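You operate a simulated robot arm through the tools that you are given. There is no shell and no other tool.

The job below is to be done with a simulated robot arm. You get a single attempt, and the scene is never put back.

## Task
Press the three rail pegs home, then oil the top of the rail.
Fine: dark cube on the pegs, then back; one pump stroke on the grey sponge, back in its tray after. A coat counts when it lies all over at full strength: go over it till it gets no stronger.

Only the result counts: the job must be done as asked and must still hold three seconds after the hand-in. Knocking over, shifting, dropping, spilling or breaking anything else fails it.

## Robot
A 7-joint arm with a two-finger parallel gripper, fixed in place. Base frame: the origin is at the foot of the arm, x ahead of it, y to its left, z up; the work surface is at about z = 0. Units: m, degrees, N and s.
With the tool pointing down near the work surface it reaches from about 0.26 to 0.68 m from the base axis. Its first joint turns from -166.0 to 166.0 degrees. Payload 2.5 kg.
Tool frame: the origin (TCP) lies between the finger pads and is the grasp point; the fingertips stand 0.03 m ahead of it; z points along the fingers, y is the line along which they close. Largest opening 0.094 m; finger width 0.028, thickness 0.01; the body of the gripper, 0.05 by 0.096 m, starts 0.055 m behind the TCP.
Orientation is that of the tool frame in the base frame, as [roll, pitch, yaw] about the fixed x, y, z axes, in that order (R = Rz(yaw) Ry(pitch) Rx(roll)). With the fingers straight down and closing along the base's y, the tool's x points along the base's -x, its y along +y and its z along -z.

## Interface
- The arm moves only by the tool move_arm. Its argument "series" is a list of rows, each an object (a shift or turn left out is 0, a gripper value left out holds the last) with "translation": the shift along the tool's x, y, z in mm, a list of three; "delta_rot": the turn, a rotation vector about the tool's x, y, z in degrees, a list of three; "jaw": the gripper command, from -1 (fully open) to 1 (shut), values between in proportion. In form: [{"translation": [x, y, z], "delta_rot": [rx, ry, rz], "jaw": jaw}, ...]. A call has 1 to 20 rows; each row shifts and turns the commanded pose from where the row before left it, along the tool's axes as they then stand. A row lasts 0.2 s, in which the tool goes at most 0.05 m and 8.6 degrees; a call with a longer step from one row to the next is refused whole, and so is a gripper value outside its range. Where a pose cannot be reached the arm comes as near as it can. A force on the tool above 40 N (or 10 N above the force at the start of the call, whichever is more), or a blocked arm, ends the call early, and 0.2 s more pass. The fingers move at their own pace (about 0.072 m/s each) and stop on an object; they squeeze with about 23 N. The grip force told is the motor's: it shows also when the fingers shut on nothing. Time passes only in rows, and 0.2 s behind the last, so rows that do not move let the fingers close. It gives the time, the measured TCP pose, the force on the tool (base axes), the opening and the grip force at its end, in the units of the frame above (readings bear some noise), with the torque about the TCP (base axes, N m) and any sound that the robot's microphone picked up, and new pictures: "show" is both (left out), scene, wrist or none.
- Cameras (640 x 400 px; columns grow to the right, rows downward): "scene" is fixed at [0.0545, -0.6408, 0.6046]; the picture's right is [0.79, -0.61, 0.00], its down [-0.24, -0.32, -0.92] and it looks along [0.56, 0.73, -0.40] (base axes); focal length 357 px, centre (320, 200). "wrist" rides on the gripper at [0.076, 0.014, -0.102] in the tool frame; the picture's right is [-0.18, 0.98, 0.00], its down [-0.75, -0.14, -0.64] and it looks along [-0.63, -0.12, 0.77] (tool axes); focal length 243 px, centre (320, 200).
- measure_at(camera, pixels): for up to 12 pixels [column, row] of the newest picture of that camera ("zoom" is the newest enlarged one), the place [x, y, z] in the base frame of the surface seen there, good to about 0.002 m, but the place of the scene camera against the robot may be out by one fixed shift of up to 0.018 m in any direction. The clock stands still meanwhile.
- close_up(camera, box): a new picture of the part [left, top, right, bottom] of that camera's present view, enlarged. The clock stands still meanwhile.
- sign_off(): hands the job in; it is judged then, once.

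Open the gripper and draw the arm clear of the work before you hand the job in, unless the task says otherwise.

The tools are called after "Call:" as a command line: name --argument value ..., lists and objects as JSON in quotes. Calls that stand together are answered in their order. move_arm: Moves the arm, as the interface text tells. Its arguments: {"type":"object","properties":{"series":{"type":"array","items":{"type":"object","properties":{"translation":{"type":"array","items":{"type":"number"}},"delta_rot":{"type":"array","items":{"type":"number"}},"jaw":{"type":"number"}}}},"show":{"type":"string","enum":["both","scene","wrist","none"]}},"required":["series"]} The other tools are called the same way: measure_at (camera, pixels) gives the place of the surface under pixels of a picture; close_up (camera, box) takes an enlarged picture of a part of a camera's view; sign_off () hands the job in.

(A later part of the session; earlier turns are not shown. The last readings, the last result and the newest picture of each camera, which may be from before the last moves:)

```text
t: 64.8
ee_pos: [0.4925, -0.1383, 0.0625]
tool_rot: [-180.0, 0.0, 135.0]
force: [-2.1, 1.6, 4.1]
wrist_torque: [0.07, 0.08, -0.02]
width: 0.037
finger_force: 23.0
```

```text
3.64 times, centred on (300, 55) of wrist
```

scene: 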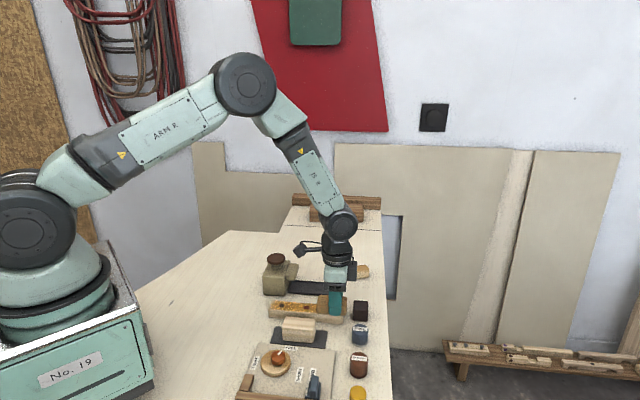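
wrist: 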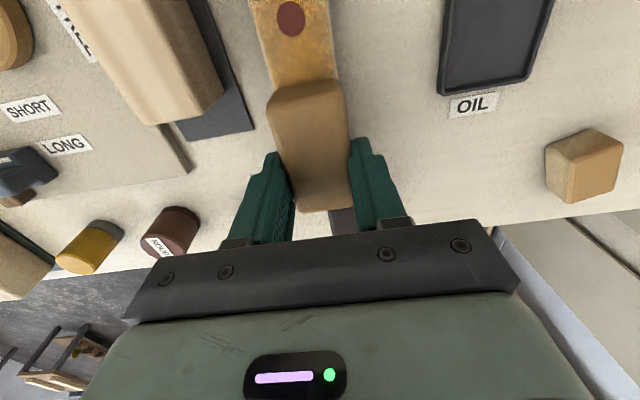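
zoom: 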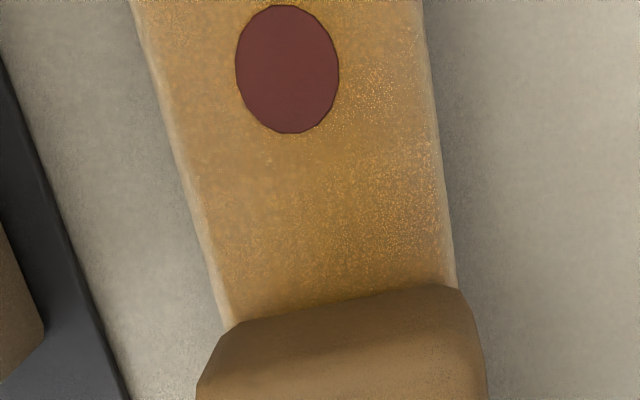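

Left half looks rich amber; the very left end of the rail (135-160,205) seems a bit lighter. Continue with another pass left, with slightly more pressure and overrun at the left end.

Call:
move_arm --series '[{"translation": [0, 2, 0.25]}, {"translation": [9, 0, 0.03]}, {"translation": [9, 0, 0.03]}, {"translation": [9, 0, 0.03]}, {"translation": [9, 0, 0.03]}, {"translation": [9, 0, 0.03]}, {"translation": [9, 0, 0.03]}, {"translation": [9, 0, 0.03]}]' --show "none"

Call:
move_arm --series '[{"translation": [9, 0, 0.02]}, {"translation": [9, 0, 0.02]}, {"translation": [9, 0, 0.02]}, {"translation": [9, 0, 0.02]}, {"translation": [9, 0, 0.02]}, {"translation": [9, 0, 0.02]}, {"translation": [9, 0, 0.02]}]'

Call:
close_up --camera "scene" --box '[260, 280, 360, 345]'

```text
t: 66.6
ee_pos: [0.4494, -0.0933, 0.0626]
tool_rot: [179.9, 0.0, 134.9]
force: [2.7, -2.7, 9.3]
wrist_torque: [-0.09, -0.1, 0.01]
width: 0.037
finger_force: 23.2
```

```text
t: 68.2
ee_pos: [0.4039, -0.0486, 0.0628]
tool_rot: [179.9, -0.1, 135.1]
force: [0.6, 0.2, 0.2]
wrist_torque: [0.02, 0.01, -0.03]
width: 0.0367
finger_force: 22.7
```

scene: 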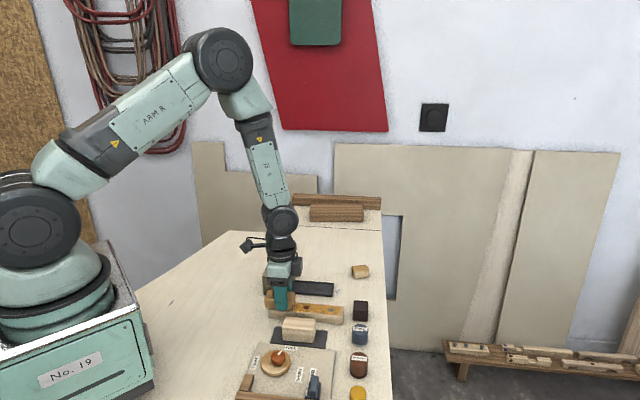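
wrist: 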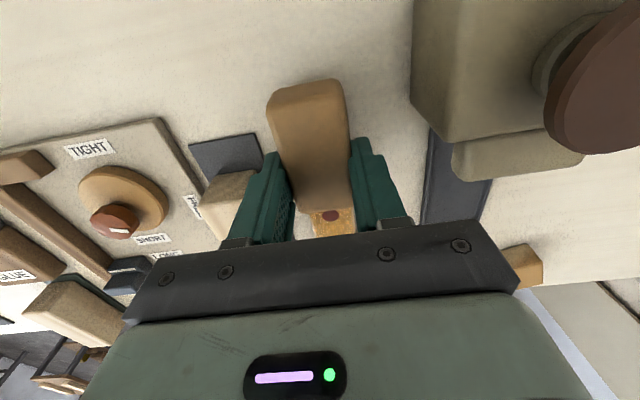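

```text
6.15 times, centred on (310, 312) of scene
```

zoom: 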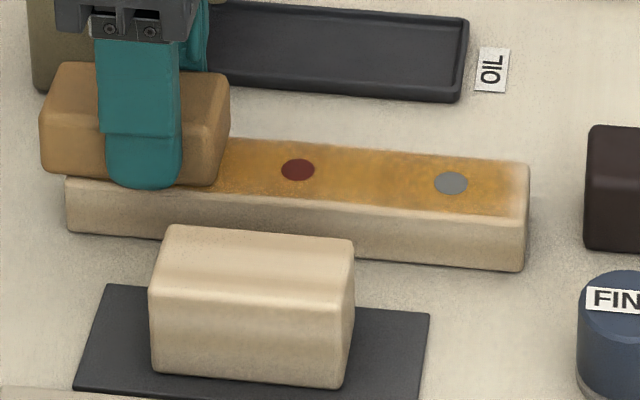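

Right end (500,175) is a little paler than the middle. Re-establish pressure here at the left end, then do short strokes on each end.

Call:
move_arm --series '[{"translation": [0, -2, 0.3]}, {}]' --show "none"

```text
t: 68.8
ee_pos: [0.4033, -0.0504, 0.0639]
tool_rot: [-179.8, 0.1, 135.1]
force: [1.2, 0.8, 3.5]
wrist_torque: [0.02, -0.03, 0.01]
width: 0.0365
finger_force: 23.0
```

Call:
move_arm --series '[{"translation": [-6, 0, 0.2]}, {"translation": [-8, 0, 0.02]}, {"translation": [-8, 0, 0.02]}, {"translation": [-8, 0, 0.02]}, {"translation": [8, 0, 0.02]}, {"translation": [8, 0, 0.02]}, {"translation": [8, 0, 0.02]}, {"translation": [8, 0, 0.02]}, {"translation": [-8, 0, 0.02]}, {"translation": [-8, 0, 0.02]}, {"translation": [-8, 0, 0.02]}, {"translation": [-8, 0, 0.02]}]' --show "none"

```text
t: 71.4
ee_pos: [0.4244, -0.0702, 0.0608]
tool_rot: [-180.0, 0.0, 135.0]
force: [-2.9, 4.5, 13.2]
wrist_torque: [0.23, 0.18, -0.03]
width: 0.0367
finger_force: 22.9
```

13 N, good. Now pass on to the right end and do short strokes there.

Call:
move_arm --series '[{"translation": [-9, 0, 0]}, {"translation": [-9, 0, 0]}, {"translation": [-9, 0, 0]}, {"translation": [-9, 0, 0]}, {"translation": [-9, 0, 0.02]}, {"translation": [-9, 0, 0.02]}, {"translation": [-9, 0, 0.02]}, {"translation": [-9, 0, 0.02]}, {"translation": [-9, 0, 0.02]}, {"translation": [-9, 0, 0.02]}, {"translation": [-8, 0, 0.02]}]' --show "none"

Call:
move_arm --series '[{"translation": [0, 0, 0.15]}, {"translation": [8, 0, 0.02]}, {"translation": [8, 0, 0.02]}, {"translation": [8, 0, 0.02]}, {"translation": [8, 0, 0.02]}, {"translation": [-8, 0, 0.02]}, {"translation": [-8, 0, 0.02]}, {"translation": [-8, 0, 0.02]}, {"translation": [-8, 0, 0.02]}, {"translation": [8, 0, 0.02]}, {"translation": [8, 0, 0.02]}, {"translation": [8, 0, 0.02]}, {"translation": [8, 0, 0.02]}]'

Call:
close_up --camera "scene" --box '[260, 280, 360, 345]'

```text
t: 73.8
ee_pos: [0.4951, -0.1404, 0.0619]
tool_rot: [180.0, 0.1, 135.1]
force: [-0.5, -0.8, -0.6]
wrist_torque: [-0.02, 0.0, -0.01]
width: 0.0366
finger_force: 23.2
```

```text
t: 76.6
ee_pos: [0.4717, -0.1171, 0.0624]
tool_rot: [180.0, 0.0, 135.1]
force: [1.1, -1.9, 5.9]
wrist_torque: [0.0, 0.0, 0.02]
width: 0.0366
finger_force: 23.3
```

scene: 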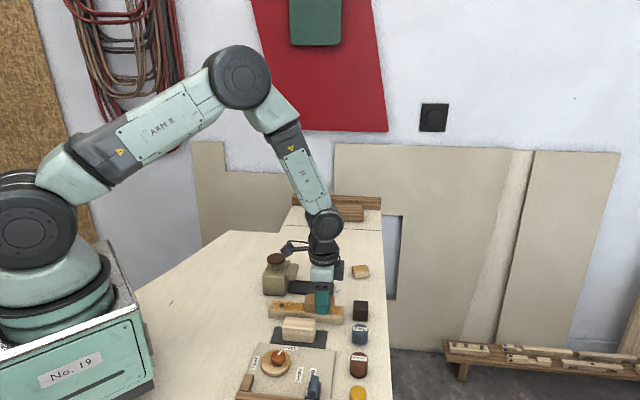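
wrist: 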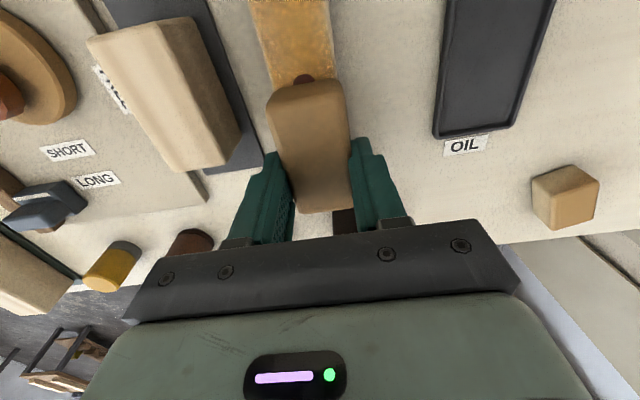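

```text
6.15 times, centred on (310, 312) of scene
```

zoom: 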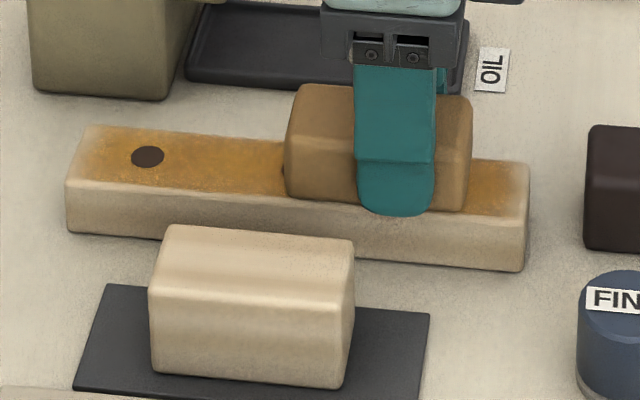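

Both ends of the rail (outer ~10 mm) look paler than the middle. Check where the sponge's far end and the cube really are so I can overrun the ends safely.

Call:
measure_at --camera "wrist" --pixels '[[304, 209], [345, 205], [325, 207], [278, 100], [338, 88], [308, 150]]'

Call:
measure_at --camera "zoom" --pixels '[[590, 200], [595, 150], [467, 200], [470, 150], [525, 175], [75, 175], [90, 135], [520, 210], [590, 235]]'

Call:
close_up --camera "scene" --box '[320, 295, 365, 330]'

Call:
close_up --camera "scene" --box '[265, 295, 310, 325]'

```text
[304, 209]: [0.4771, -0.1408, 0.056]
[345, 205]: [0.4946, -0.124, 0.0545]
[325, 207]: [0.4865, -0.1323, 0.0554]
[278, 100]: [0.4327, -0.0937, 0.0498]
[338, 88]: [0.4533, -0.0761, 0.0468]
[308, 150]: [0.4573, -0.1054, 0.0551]
```

```text
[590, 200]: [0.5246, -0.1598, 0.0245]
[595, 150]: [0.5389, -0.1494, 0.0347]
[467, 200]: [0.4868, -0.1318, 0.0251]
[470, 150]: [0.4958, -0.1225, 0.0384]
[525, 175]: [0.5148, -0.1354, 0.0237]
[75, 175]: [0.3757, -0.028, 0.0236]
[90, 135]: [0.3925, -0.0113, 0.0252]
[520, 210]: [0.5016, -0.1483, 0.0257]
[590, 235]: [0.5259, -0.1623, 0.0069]
```

```text
11.43 times, centred on (342, 312) of scene
```

zoom: 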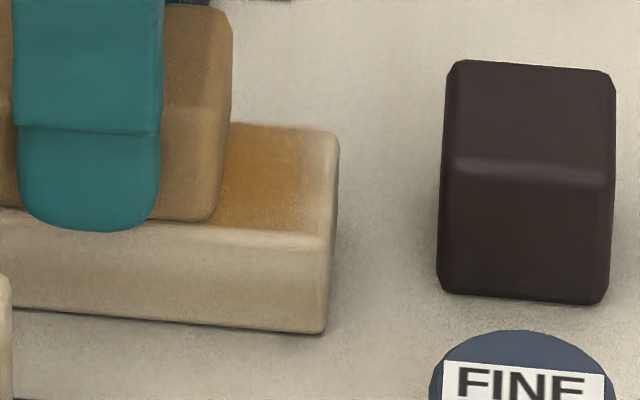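

```text
13.33 times, centred on (288, 310) of scene
```

zoom: 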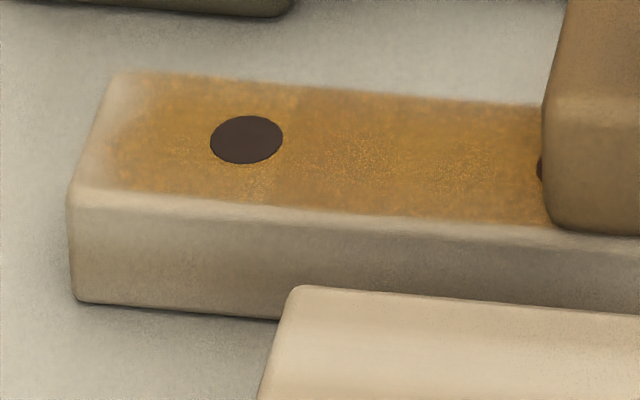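

The outermost ~7 mm strips at both ends are still pale, so I need more overrun. Cube face is at u≈0.1145; I'll push the sponge to u_end≈0.104 with short strokes on the right end.

Call:
move_arm --series '[{"translation": [-8, 0, 0.02]}, {"translation": [-8, 0, 0.02]}, {"translation": [-8, 0, 0.02]}, {"translation": [-8, 0, 0.02]}, {"translation": [-7, 0, 0.02]}, {"translation": [0, 0, 0.1]}]' --show "scene"

Call:
close_up --camera "scene" --box '[300, 280, 375, 335]'

```text
t: 78.0
ee_pos: [0.4984, -0.1462, 0.062]
tool_rot: [-179.9, 0.0, 135.1]
force: [-0.6, -0.6, 1.3]
wrist_torque: [-0.03, 0.0, 0.02]
width: 0.0367
finger_force: 22.9
```

scene: 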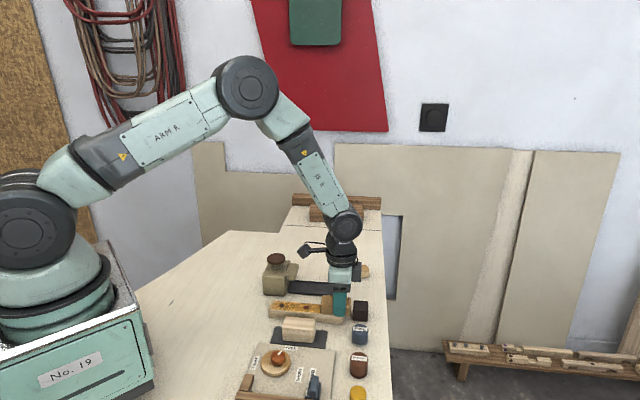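

```text
7.27 times, centred on (338, 308) of scene
```

zoom: 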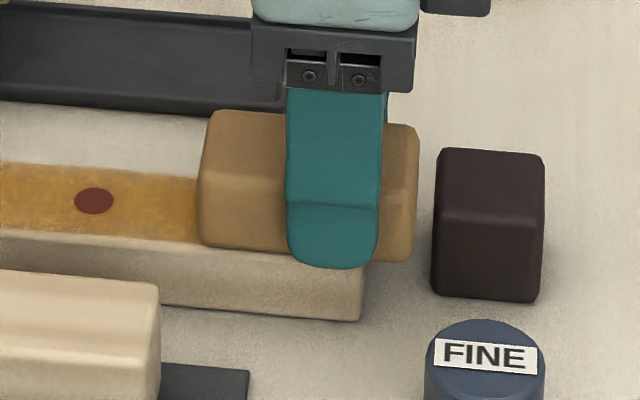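

The sponge overhangs the right end by ~17 mm with ~9 mm to the cube. Increase pressure and do short strokes here.

Call:
move_arm --series '[{"translation": [0, 0, 0.25]}, {}]' --show "none"

Call:
move_arm --series '[{"translation": [8, 0, 0.02]}, {"translation": [8, 0, 0.02]}, {"translation": [8, 0, 0.02]}, {"translation": [-8, 0, 0.02]}, {"translation": [-8, 0, 0.02]}, {"translation": [-8, 0, 0.02]}, {"translation": [8, 0, 0.02]}, {"translation": [8, 0, 0.02]}, {"translation": [8, 0, 0.02]}, {"translation": [-8, 0, 0.02]}, {"translation": [-8, 0, 0.02]}, {"translation": [-8, 0, 0.02]}]' --show "none"

```text
t: 78.6
ee_pos: [0.4982, -0.145, 0.062]
tool_rot: [179.9, 0.0, 135.1]
force: [-0.3, -0.6, 2.2]
wrist_torque: [-0.02, 0.04, 0.0]
width: 0.0368
finger_force: 23.2
```

```text
t: 81.2
ee_pos: [0.4974, -0.1456, 0.0609]
tool_rot: [179.9, 0.0, 134.9]
force: [-1.7, 1.7, 5.4]
wrist_torque: [0.1, 0.07, 0.03]
width: 0.0369
finger_force: 22.6
```

Force 5 N. A few more strokes with a touch more pressure, then move left to view the right end.

Call:
move_arm --series '[{"translation": [0, 0, 0.2]}, {"translation": [8, 0, 0.02]}, {"translation": [8, 0, 0.02]}, {"translation": [8, 0, 0.02]}, {"translation": [-8, 0, 0.02]}, {"translation": [-8, 0, 0.02]}, {"translation": [-8, 0, 0.02]}, {"translation": [8, 0, 0.02]}, {"translation": [8, 0, 0]}, {"translation": [8, 0, 0]}, {"translation": [8, 0, 0]}, {"translation": [8, 0, 0]}, {"translation": [8, 0, 0]}, {"translation": [8, 0, 0]}, {"translation": [8, 0, 0]}]'

Call:
close_up --camera "scene" --box '[320, 295, 365, 330]'

```text
t: 84.4
ee_pos: [0.454, -0.0999, 0.0617]
tool_rot: [-179.9, 0.0, 134.9]
force: [2.1, -1.8, 5.2]
wrist_torque: [-0.04, -0.04, 0.0]
width: 0.0368
finger_force: 23.0
```

scene: 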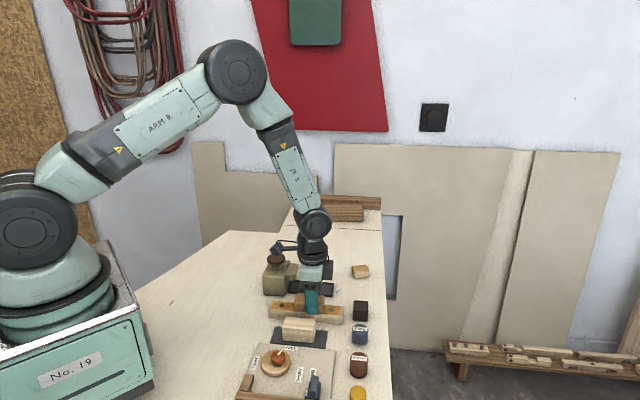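
wrist: 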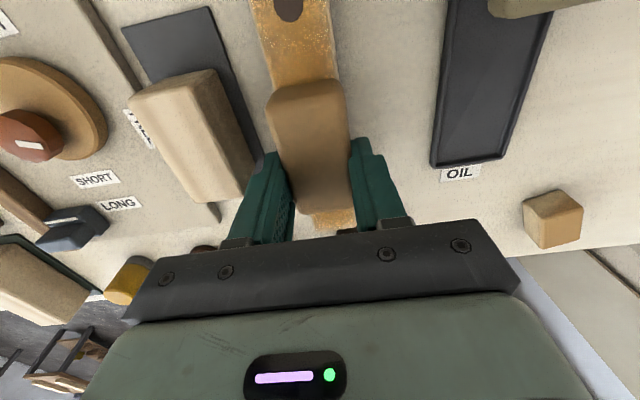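

```text
11.43 times, centred on (342, 312) of scene
```

zoom: 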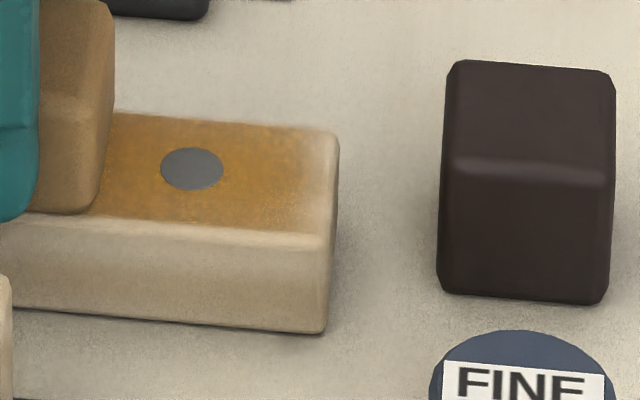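

The right end is now amber almost to the edge. Now pass left with a large overrun on the left end and short strokes there.

Call:
move_arm --series '[{"translation": [8.5, 0, 0.02]}, {"translation": [8.5, 0, 0.02]}, {"translation": [8.5, 0, 0.02]}, {"translation": [8.5, 0, 0.02]}, {"translation": [8.5, 0, 0.02]}, {"translation": [8.5, 0, 0.02]}, {"translation": [8.5, 0, 0.02]}, {"translation": [8.5, 0, 0.02]}, {"translation": [8.5, 0, 0.02]}, {"translation": [8.5, 0, 0.02]}]' --show "none"

Call:
move_arm --series '[{"translation": [0, 0, 0.15]}, {"translation": [8, 0, 0.02]}, {"translation": [-8, 0, 0.02]}, {"translation": [-8, 0, 0.02]}, {"translation": [-8, 0, 0.02]}, {"translation": [8, 0, 0.02]}, {"translation": [8, 0, 0.02]}, {"translation": [8, 0, 0.02]}, {"translation": [-8, 0, 0.02]}, {"translation": [-8, 0, 0.02]}, {"translation": [-8, 0, 0.02]}, {"translation": [8, 0, 0.02]}, {"translation": [8, 0, 0.02]}, {"translation": [8, 0, 0.02]}]'

```text
t: 86.6
ee_pos: [0.3933, -0.0395, 0.0605]
tool_rot: [-180.0, 0.0, 135.0]
force: [0.9, -1.0, 1.8]
wrist_torque: [-0.04, -0.02, -0.06]
width: 0.0365
finger_force: 23.3
```

```text
t: 89.6
ee_pos: [0.3873, -0.0332, 0.0616]
tool_rot: [179.9, 0.0, 135.1]
force: [-0.1, -0.4, -0.1]
wrist_torque: [0.01, -0.02, -0.04]
width: 0.0369
finger_force: 22.7
```

scene: 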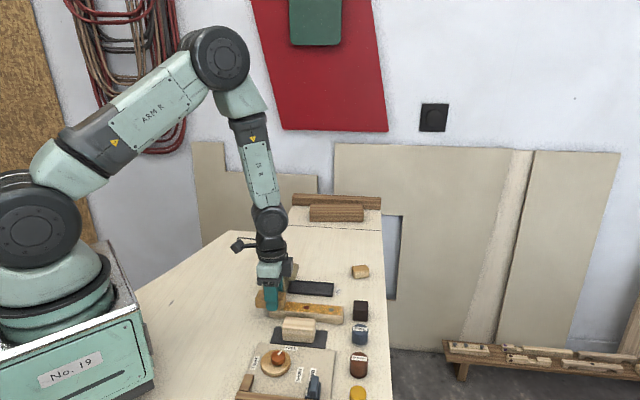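
wrist: 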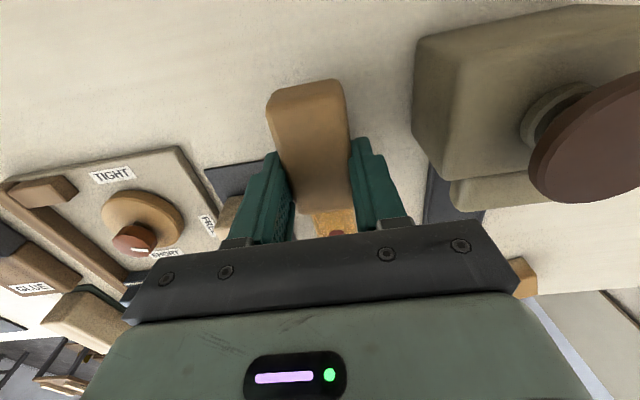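

Contact is light here; press in a bit more and repeat the left-end strokes.

Call:
move_arm --series '[{"translation": [0, 0, 0.4]}, {}]' --show "none"

Call:
move_arm --series '[{"translation": [-8, 0, 0.02]}, {"translation": [-8, 0, 0.02]}, {"translation": [-8, 0, 0.02]}, {"translation": [8, 0, 0.02]}, {"translation": [8, 0, 0.02]}, {"translation": [8, 0, 0.02]}, {"translation": [-8, 0, 0.02]}, {"translation": [-8, 0, 0.02]}, {"translation": [-8, 0, 0.02]}, {"translation": [8, 0, 0.02]}, {"translation": [8, 0, 0.02]}, {"translation": [8, 0, 0.02]}]' --show "none"

```text
t: 90.2
ee_pos: [0.3864, -0.0346, 0.0618]
tool_rot: [180.0, 0.0, 135.2]
force: [-2.1, 0.3, 6.8]
wrist_torque: [-0.03, 0.07, -0.05]
width: 0.0368
finger_force: 22.6
```

```text
t: 92.8
ee_pos: [0.3882, -0.0343, 0.0601]
tool_rot: [-179.9, 0.1, 135.0]
force: [2.3, -2.7, 9.8]
wrist_torque: [-0.13, -0.14, 0.0]
width: 0.0369
finger_force: 23.1
```

Good, 10 N during strokes. Now a full pass to the right to view the left end and keep the coat building.

Call:
move_arm --series '[{"translation": [-9, 0, 0.01]}, {"translation": [-9, 0, 0.01]}, {"translation": [-9, 0, 0.01]}, {"translation": [-9, 0, 0.01]}, {"translation": [-9, 0, 0.01]}, {"translation": [-9, 0, 0.01]}, {"translation": [-9, 0, 0.02]}, {"translation": [-9, 0, 0.02]}, {"translation": [-9, 0, 0.02]}, {"translation": [-9, 0, 0.02]}, {"translation": [-9, 0, 0.02]}, {"translation": [-9, 0, 0.02]}]'

Call:
close_up --camera "scene" --box '[265, 295, 310, 325]'

Call:
close_up --camera "wrist" --box '[220, 0, 380, 110]'

```text
t: 95.4
ee_pos: [0.4635, -0.1111, 0.0619]
tool_rot: [-179.9, -0.1, 135.0]
force: [-0.2, 0.7, 4.9]
wrist_torque: [0.04, -0.01, 0.0]
width: 0.0368
finger_force: 23.2
```

scene: 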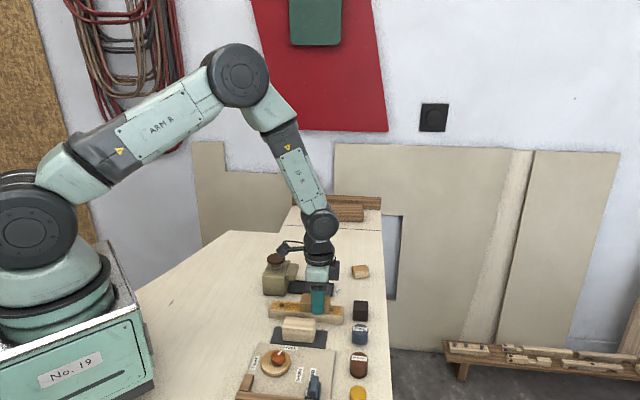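
wrist: 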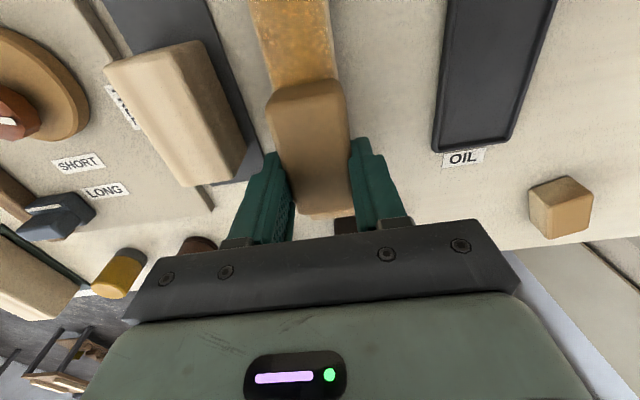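

```text
13.33 times, centred on (288, 310) of scene
```

zoom: 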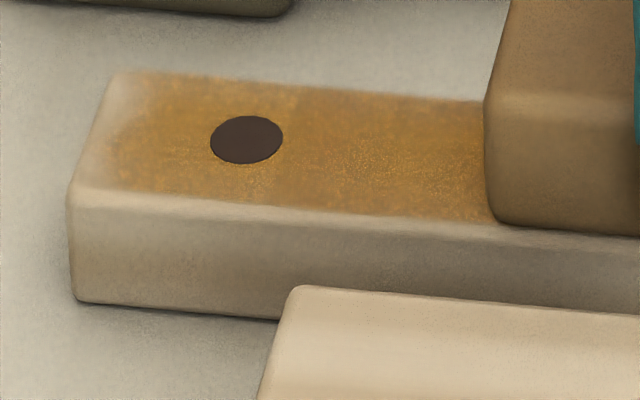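

```text
3.64 times, centred on (300, 55) of wrist
```

zoom: 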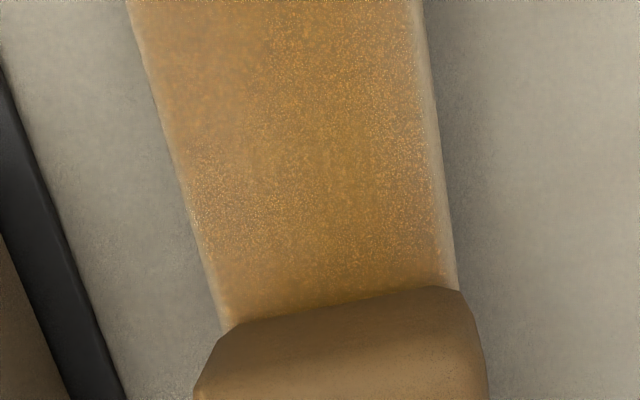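

Both ends still have a pale ~5 mm margin. Continue with more end strokes at firm pressure, right end first.

Call:
move_arm --series '[{"translation": [-8, 0, 0.1]}, {"translation": [-8, 0, 0.1]}, {"translation": [-8, 0, 0.05]}, {"translation": [-8, 0, 0.05]}, {"translation": [-8, 0, 0.03]}, {"translation": [-8, 0, 0.03]}, {"translation": [-3, 0, 0.1]}]' --show "none"

```text
t: 97.0
ee_pos: [0.5, -0.1452, 0.0614]
tool_rot: [180.0, 0.0, 135.0]
force: [-2.2, 1.6, 7.8]
wrist_torque: [0.13, 0.16, 0.0]
width: 0.0367
finger_force: 23.3
```

Call:
move_arm --series '[{"translation": [8, 0, 0.02]}, {"translation": [8, 0, 0.02]}, {"translation": [8, 0, 0.02]}, {"translation": [-8, 0, 0.02]}, {"translation": [-8, 0, 0.02]}, {"translation": [-8, 0, 0.02]}, {"translation": [8, 0, 0.02]}, {"translation": [8, 0, 0.02]}, {"translation": [8, 0, 0.02]}, {"translation": [-8, 0, 0.02]}, {"translation": [-8, 0, 0.02]}, {"translation": [-8, 0, 0.02]}, {"translation": [8, 0, 0.02]}, {"translation": [8, 0, 0.02]}, {"translation": [8, 0, 0.02]}, {"translation": [-8, 0, 0.02]}, {"translation": [-8, 0, 0.02]}, {"translation": [-8, 0, 0.02]}]' --show "none"

Call:
move_arm --series '[{"translation": [8, 0, 0.02]}, {"translation": [8, 0, 0.02]}, {"translation": [8, 0, 0.02]}, {"translation": [9, 0, 0.02]}, {"translation": [9, 0, 0.02]}, {"translation": [9, 0, 0.02]}, {"translation": [9, 0, 0.02]}, {"translation": [9, 0, 0.02]}, {"translation": [9, 0, 0.02]}]'

Call:
close_up --camera "scene" --box '[320, 295, 365, 330]'

```text
t: 100.8
ee_pos: [0.5, -0.1462, 0.061]
tool_rot: [180.0, 0.0, 135.1]
force: [-3.6, 4.9, 18.1]
wrist_torque: [0.29, 0.23, -0.02]
width: 0.0367
finger_force: 22.4
```

```text
t: 102.8
ee_pos: [0.4456, -0.0895, 0.0602]
tool_rot: [179.8, 0.1, 135.0]
force: [3.9, -3.7, 14.4]
wrist_torque: [-0.09, -0.03, -0.01]
width: 0.0372
finger_force: 22.7
```

scene: 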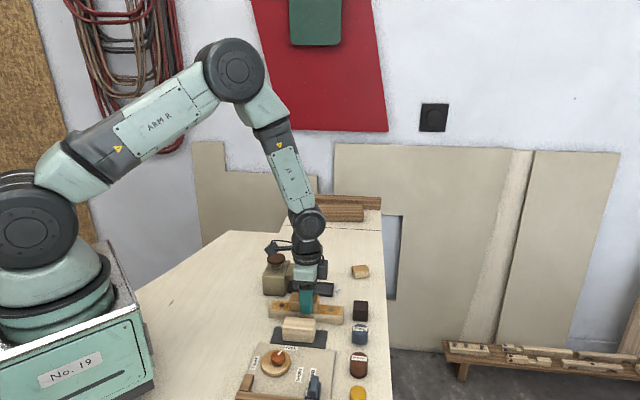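
wrist: 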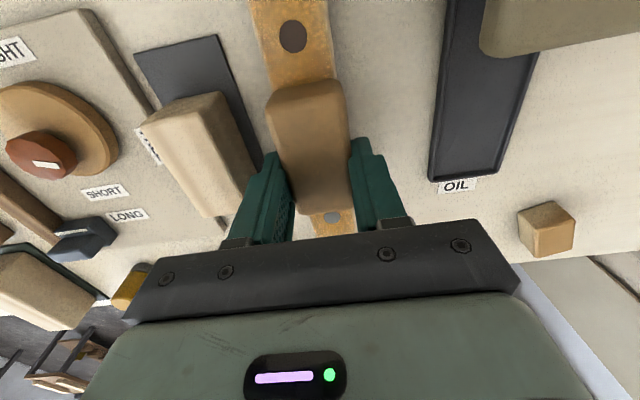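

```text
11.43 times, centred on (342, 312) of scene
```

zoom: 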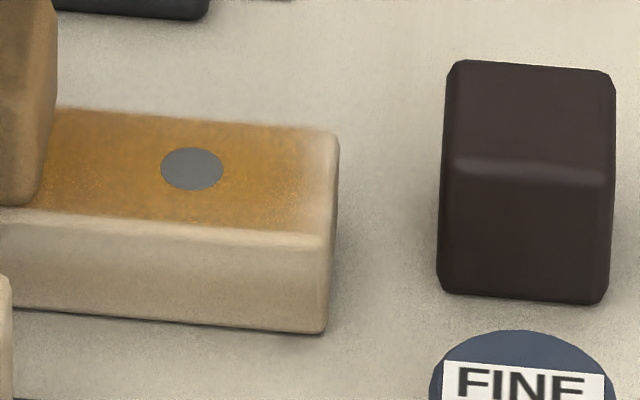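

The right end looks the same as before these strokes, i.e. no stronger — it's saturated up to the rounded edge. Now firm strokes at the left end.

Call:
move_arm --series '[{"translation": [9, 0, -0.1]}, {"translation": [9, 0, 0]}, {"translation": [9, 0, 0]}, {"translation": [9, 0, 0]}, {"translation": [9, 0, 0]}, {"translation": [9, 0, 0]}, {"translation": [9, 0, 0]}, {"translation": [9, 0, 0]}, {"translation": [9, 0, 0]}]' --show "none"

Call:
move_arm --series '[{"translation": [-8, 0, 0.02]}, {"translation": [-8, 0, 0.02]}, {"translation": [-8, 0, 0.02]}, {"translation": [8, 0, 0.02]}, {"translation": [8, 0, 0.02]}, {"translation": [8, 0, 0.02]}, {"translation": [-8, 0, 0.02]}, {"translation": [-8, 0, 0.02]}, {"translation": [-8, 0, 0.02]}, {"translation": [8, 0, 0.02]}, {"translation": [8, 0, 0.02]}, {"translation": [8, 0, 0.02]}, {"translation": [-8, 0, 0.02]}, {"translation": [-8, 0, 0.02]}, {"translation": [-8, 0, 0.02]}, {"translation": [8, 0, 0.02]}, {"translation": [8, 0, 0.02]}, {"translation": [8, 0, 0.02]}]' --show "none"

Call:
move_arm --series '[{"translation": [-9, 0, 0]}, {"translation": [-9, 0, 0]}, {"translation": [-9, 0, 0]}, {"translation": [-9, 0, 0]}, {"translation": [-9, 0, 0]}, {"translation": [-9, 0, 0]}, {"translation": [-9, 0, 0]}, {"translation": [-9, 0, 0]}, {"translation": [-9, 0, 0]}, {"translation": [-9, 0, 0]}]'

Call:
close_up --camera "scene" --box '[265, 295, 310, 325]'

```text
t: 104.8
ee_pos: [0.388, -0.0338, 0.0608]
tool_rot: [-180.0, 0.0, 134.9]
force: [3.5, -1.6, 10.3]
wrist_torque: [-0.16, -0.21, 0.01]
width: 0.0368
finger_force: 23.3
```

```text
t: 108.6
ee_pos: [0.3881, -0.0339, 0.0604]
tool_rot: [-180.0, 0.1, 135.0]
force: [3.3, -1.9, 9.5]
wrist_torque: [-0.14, -0.09, 0.03]
width: 0.0369
finger_force: 23.2
```

```text
t: 110.8
ee_pos: [0.4521, -0.0968, 0.0606]
tool_rot: [180.0, 0.0, 135.2]
force: [-0.9, 0.8, 4.0]
wrist_torque: [0.02, 0.03, 0.02]
width: 0.0369
finger_force: 23.1
```

scene: 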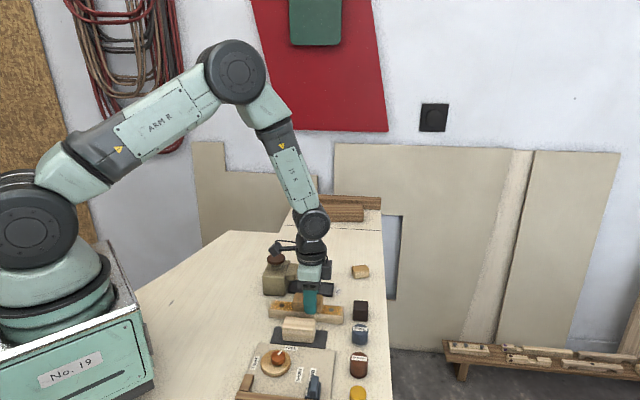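
wrist: 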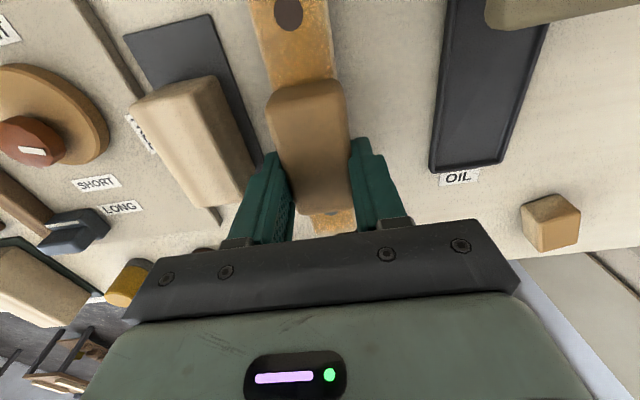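

```text
13.33 times, centred on (288, 310) of scene
```

zoom: 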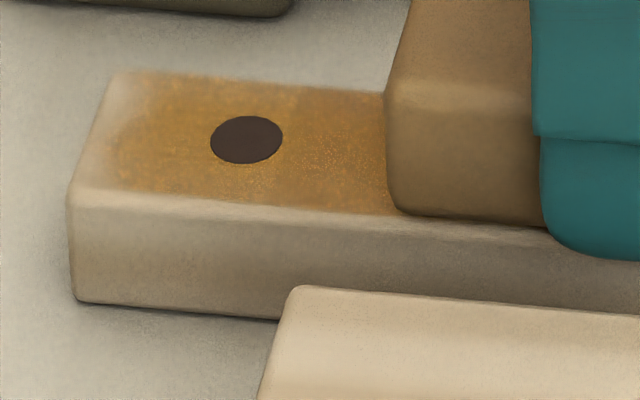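

The left end looks unchanged from the previous strokes too. Before finishing, I want lateral-offset passes for the long edges; check how near the loose block stands on the -v side.

Call:
measure_at --camera "zoom" --pixels '[[300, 292], [400, 297], [560, 307], [270, 380], [100, 190], [300, 210]]'

Call:
measure_at --camera "wrist" --pixels '[[220, 80], [250, 170], [256, 185], [195, 78], [235, 130], [290, 25]]'

```text
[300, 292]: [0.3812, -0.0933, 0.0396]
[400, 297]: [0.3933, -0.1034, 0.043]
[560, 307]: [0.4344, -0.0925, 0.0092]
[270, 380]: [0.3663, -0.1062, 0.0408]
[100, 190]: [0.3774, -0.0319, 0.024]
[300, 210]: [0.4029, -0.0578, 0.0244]
```

```text
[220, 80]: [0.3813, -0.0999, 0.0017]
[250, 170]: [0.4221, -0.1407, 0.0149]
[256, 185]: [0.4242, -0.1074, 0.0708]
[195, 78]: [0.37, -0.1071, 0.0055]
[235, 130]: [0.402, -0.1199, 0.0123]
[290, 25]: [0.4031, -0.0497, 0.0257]
```

Block is ~17 mm clear of the outer finger even with a -5 mm shift. Do edge passes: v=-5 mm first.

Call:
move_arm --series '[{"translation": [0, -5, 0.15]}, {"translation": [-8.3, 0, 0.02]}, {"translation": [-8.3, 0, 0.02]}, {"translation": [-8.3, 0, 0.02]}, {"translation": [-8.3, 0, 0.02]}, {"translation": [-8.3, 0, 0.02]}, {"translation": [-8.3, 0, 0.02]}, {"translation": [-8.3, 0, 0.02]}, {"translation": [-8.3, 0, 0.02]}]' --show "none"

Call:
move_arm --series '[{"translation": [0, 0, 0.15]}, {"translation": [9, 0, 0.02]}, {"translation": [9, 0, 0.02]}, {"translation": [9, 0, 0.02]}, {"translation": [9, 0, 0.02]}, {"translation": [9, 0, 0.02]}, {"translation": [9, 0, 0.02]}, {"translation": [9, 0, 0.02]}, {"translation": [9, 0, 0.02]}, {"translation": [9, 0, 0.02]}, {"translation": [9, 0, 0.02]}, {"translation": [9, 0, 0.02]}, {"translation": [9, 0, 0.02]}, {"translation": [9, 0, 0.02]}, {"translation": [9, 0, 0.02]}, {"translation": [9, 0, 0.02]}, {"translation": [9, 0, 0.02]}, {"translation": [9, 0, 0.02]}]' --show "none"

Call:
move_arm --series '[{"translation": [0, 5, 0.05]}, {"translation": [0, 5, 0.05]}, {"translation": [-9, 0, 0.02]}, {"translation": [-9, 0, 0.02]}, {"translation": [-9, 0, 0.02]}, {"translation": [-9, 0, 0.02]}, {"translation": [-9, 0, 0.02]}, {"translation": [-9, 0, 0.02]}, {"translation": [-9, 0, 0.02]}, {"translation": [-9, 0, 0.02]}]'

```text
t: 112.8
ee_pos: [0.4954, -0.1463, 0.0598]
tool_rot: [-180.0, 0.1, 135.0]
force: [-2.2, 1.2, 7.4]
wrist_torque: [0.08, 0.11, -0.01]
width: 0.0367
finger_force: 22.8
```

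```text
t: 116.6
ee_pos: [0.3872, -0.0388, 0.0613]
tool_rot: [-180.0, 0.0, 135.0]
force: [2.3, -1.5, 6.6]
wrist_torque: [-0.08, -0.13, -0.05]
width: 0.0367
finger_force: 23.3
```

```text
t: 118.8
ee_pos: [0.4443, -0.0839, 0.0592]
tool_rot: [179.9, 0.0, 135.0]
force: [-5.6, 5.9, 23.9]
wrist_torque: [0.2, 0.26, -0.12]
width: 0.0368
finger_force: 22.8
```

scene: 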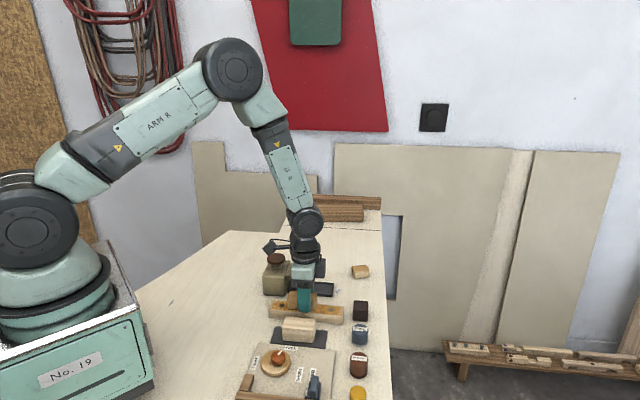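
wrist: 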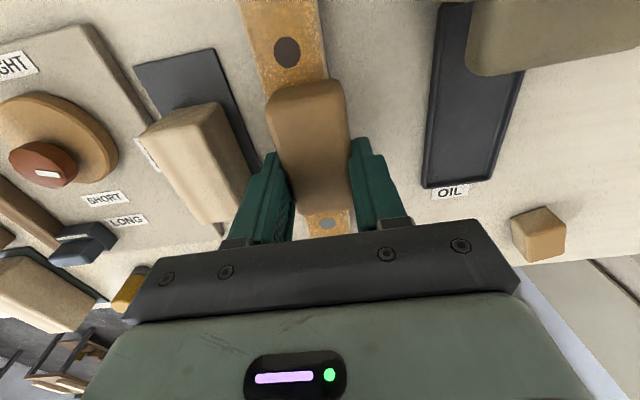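

24 N is more than needed; ease off 0.35 mm and finish this +5 mm edge pass to the right, then back.

Call:
move_arm --series '[{"translation": [0, 0, -0.35]}, {"translation": [-9, 0, 0]}, {"translation": [-9, 0, 0]}, {"translation": [-9, 0, 0]}, {"translation": [-9, 0, 0]}, {"translation": [-9, 0, 0.02]}, {"translation": [-9, 0, 0.02]}, {"translation": [-9, 0, 0.02]}, {"translation": [-9, 0, 0.02]}, {"translation": [-8, 0, 0.02]}]' --show "none"

Call:
move_arm --series '[{"translation": [0, 0, 0.1]}, {"translation": [9, 0, 0.02]}, {"translation": [9, 0, 0.02]}, {"translation": [9, 0, 0.02]}, {"translation": [9, 0, 0.02]}, {"translation": [9, 0, 0.02]}, {"translation": [9, 0, 0.02]}, {"translation": [9, 0, 0.02]}, {"translation": [9, 0, 0.02]}, {"translation": [9, 0, 0.02]}, {"translation": [9, 0, 0.01]}, {"translation": [9, 0, 0.01]}, {"translation": [9, 0, 0.01]}, {"translation": [9, 0, 0.01]}, {"translation": [9, 0, 0.01]}, {"translation": [9, 0, 0.01]}, {"translation": [9, 0, 0.01]}, {"translation": [9, 0, 0.01]}]' --show "none"

```text
t: 121.0
ee_pos: [0.5013, -0.1394, 0.0608]
tool_rot: [180.0, 0.0, 135.1]
force: [-1.8, 1.0, 4.4]
wrist_torque: [0.01, 0.03, -0.01]
width: 0.0369
finger_force: 23.3
```

```text
t: 124.8
ee_pos: [0.393, -0.0326, 0.0611]
tool_rot: [179.9, 0.1, 135.0]
force: [2.3, -3.7, 9.9]
wrist_torque: [-0.13, -0.05, -0.01]
width: 0.0368
finger_force: 22.8
```

Both edge passes done with 4–10 N. Lift the sponge and hold it aside (toward the tray) to inspect the whole rail.

Call:
move_arm --series '[{"translation": [0, 0, -10]}, {"translation": [0, 0, -20]}, {"translation": [0, 0, -20]}, {"translation": [-30, 0, 0]}, {"translation": [-30, 15, 0]}, {"translation": [-28, 20, 0]}, {"translation": [0, 25, 0]}, {}]'

Call:
close_up --camera "scene" --box '[262, 285, 352, 335]'

Call:
close_up --camera "wrist" --box '[100, 0, 300, 240]'

```text
t: 126.6
ee_pos: [0.4961, -0.0532, 0.1106]
tool_rot: [180.0, 0.0, 135.0]
force: [0.3, 0.5, 0.1]
wrist_torque: [0.0, 0.0, -0.01]
width: 0.0369
finger_force: 22.9
```

scene: 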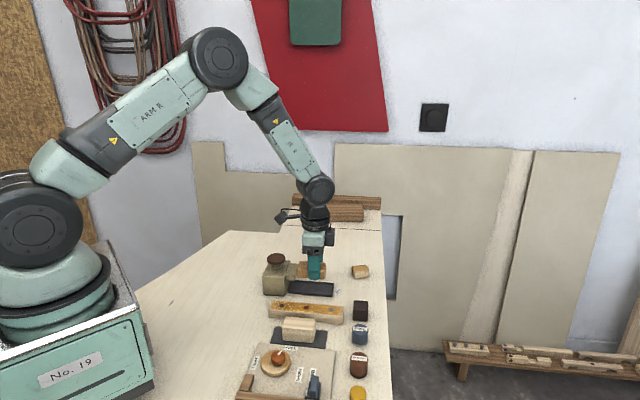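
wrist: 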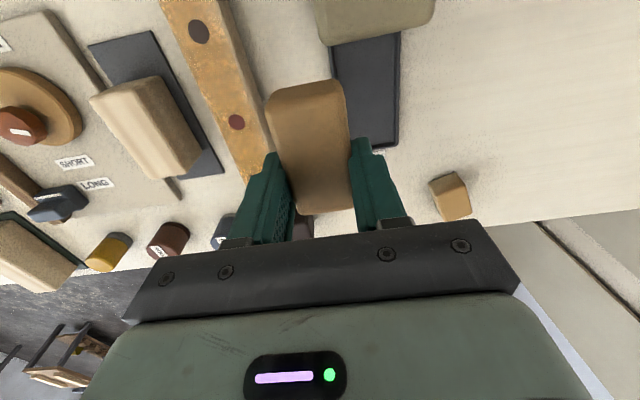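

```text
7.11 times, centred on (307, 310) of scene
```

zoom: 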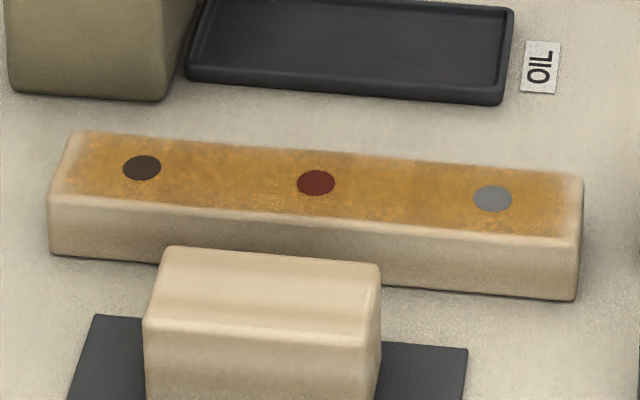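

```text
1.67 times, centred on (200, 120) of wrist
```

zoom: 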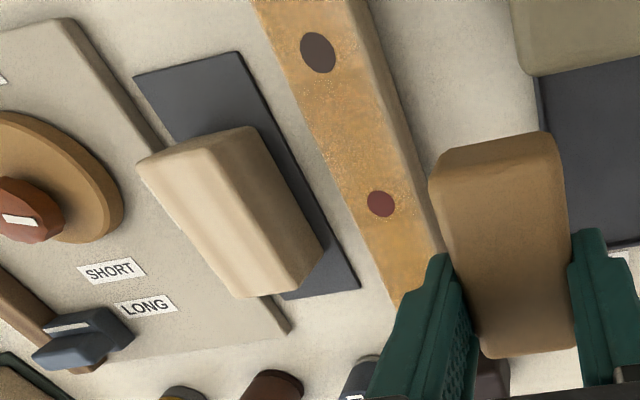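

The rail is amber over its whole length. I'll enlarge sections to judge evenness and the end/edge margins.

Call:
close_up --camera "scene" --box '[266, 298, 296, 320]'

Call:
close_up --camera "scene" --box '[292, 300, 322, 322]'

Call:
close_up --camera "scene" --box '[318, 303, 348, 325]'

```text
16.00 times, centred on (281, 309) of scene
```

zoom: 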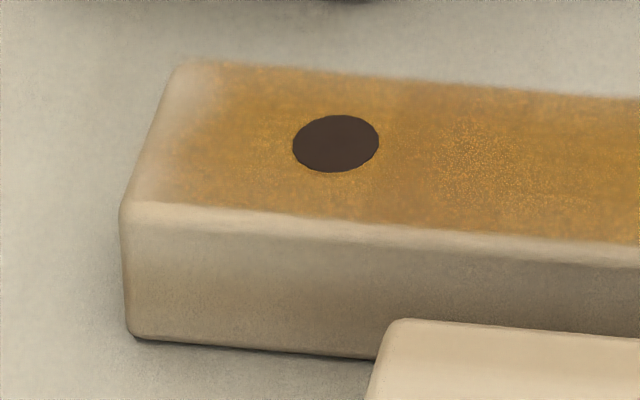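

```text
16.00 times, centred on (307, 311) of scene
```

zoom: 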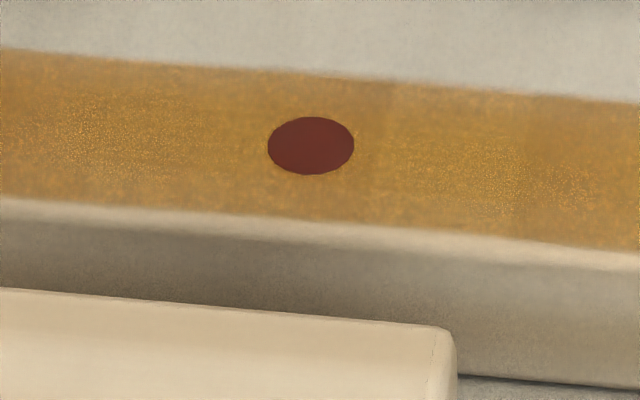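

```text
16.00 times, centred on (333, 314) of scene
```

zoom: 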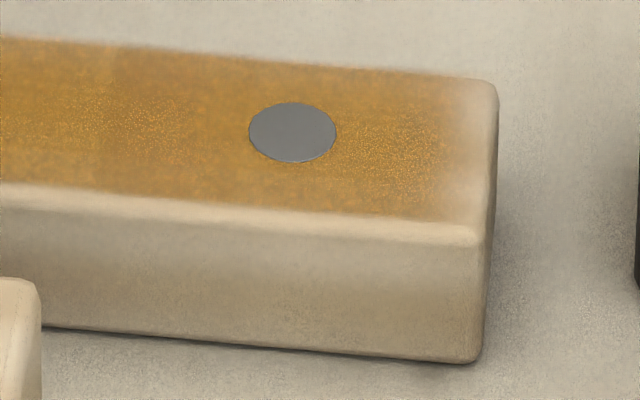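

The middle and right look rich; the left end and both end margins look slightly paler. I'll go back for more strokes there and compare whether it gets any stronger.

Call:
move_arm --series '[{"translation": [0, -32, 0]}, {"translation": [0, -31.2, 0]}, {"translation": [30, 0, 0]}, {"translation": [30, 0, 0]}, {"translation": [31, 0, 0]}, {"translation": [0, 0, 25]}, {"translation": [0, 0, 18]}, {"translation": [0, 0, 5]}, {}]' --show "scene"

```text
t: 128.6
ee_pos: [0.3894, -0.0318, 0.0631]
tool_rot: [-179.9, 0.0, 135.0]
force: [-0.1, 0.1, -0.6]
wrist_torque: [0.01, -0.01, -0.03]
width: 0.0367
finger_force: 22.6
```

scene: 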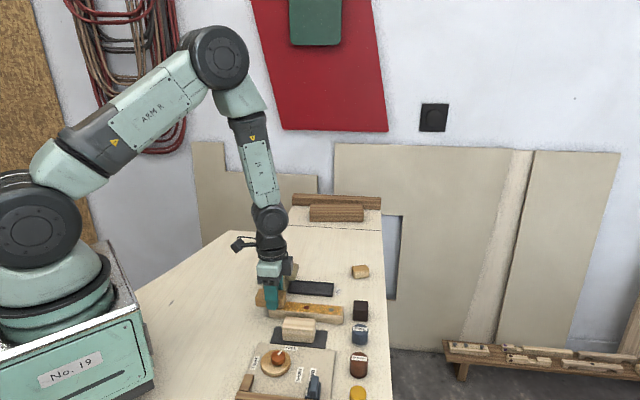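

Call:
move_arm --series '[{"translation": [0, -1, 1.5]}, {"translation": [0, 0, 0.5]}, {}]' --show "none"

```text
t: 129.4
ee_pos: [0.3885, -0.0327, 0.0621]
tool_rot: [180.0, -0.1, 135.1]
force: [-2.0, -0.3, 9.4]
wrist_torque: [-0.04, 0.0, -0.02]
width: 0.037
finger_force: 23.5
```

9.4 N. Repeat left-end strokes (32 mm long, centred on the end).

Call:
move_arm --series '[{"translation": [8, 0, 0]}, {"translation": [-8, 0, 0.02]}, {"translation": [-8, 0, 0.02]}, {"translation": [-8, 0, 0.02]}, {"translation": [-8, 0, 0.02]}, {"translation": [8, 0, 0.02]}, {"translation": [8, 0, 0.02]}, {"translation": [8, 0, 0.02]}, {"translation": [8, 0, 0.02]}, {"translation": [-8, 0, 0.02]}, {"translation": [-8, 0, 0.02]}, {"translation": [-8, 0, 0.02]}, {"translation": [-8, 0, 0.02]}, {"translation": [8, 0, 0.02]}, {"translation": [8, 0, 0.02]}, {"translation": [8, 0, 0.02]}, {"translation": [8, 0, 0.02]}]' --show "none"

Call:
move_arm --series '[{"translation": [-9, 0, 0]}, {"translation": [-9, 0, 0]}, {"translation": [-9, 0, 0]}, {"translation": [-9, 0, 0]}, {"translation": [-9, 0, 0]}, {"translation": [-9, 0, 0]}, {"translation": [-9, 0, 0]}, {"translation": [-9, 0, 0]}, {"translation": [-9, 0, 0]}, {"translation": [-9, 0, 0]}]' --show "scene"

Call:
close_up --camera "scene" --box '[266, 298, 296, 320]'

```text
t: 133.0
ee_pos: [0.3832, -0.0274, 0.0603]
tool_rot: [179.9, 0.2, 134.9]
force: [2.9, -2.9, 10.5]
wrist_torque: [-0.19, -0.12, 0.02]
width: 0.0369
finger_force: 22.7
```

```text
t: 135.2
ee_pos: [0.446, -0.0911, 0.0599]
tool_rot: [-179.9, 0.0, 135.1]
force: [-4.1, 3.6, 15.5]
wrist_torque: [0.14, 0.22, -0.03]
width: 0.0368
finger_force: 23.1
```

scene: 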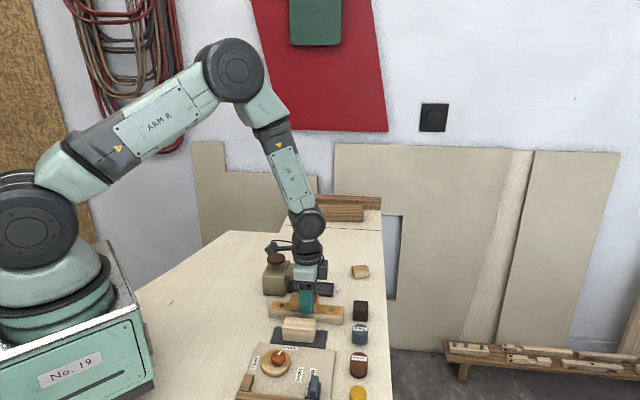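

```text
16.00 times, centred on (281, 309) of scene
```

zoom: 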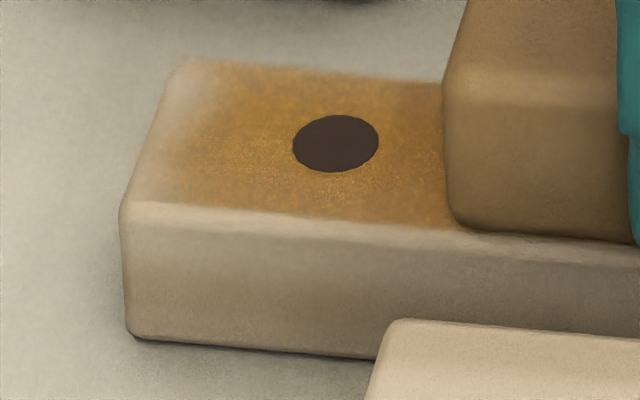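

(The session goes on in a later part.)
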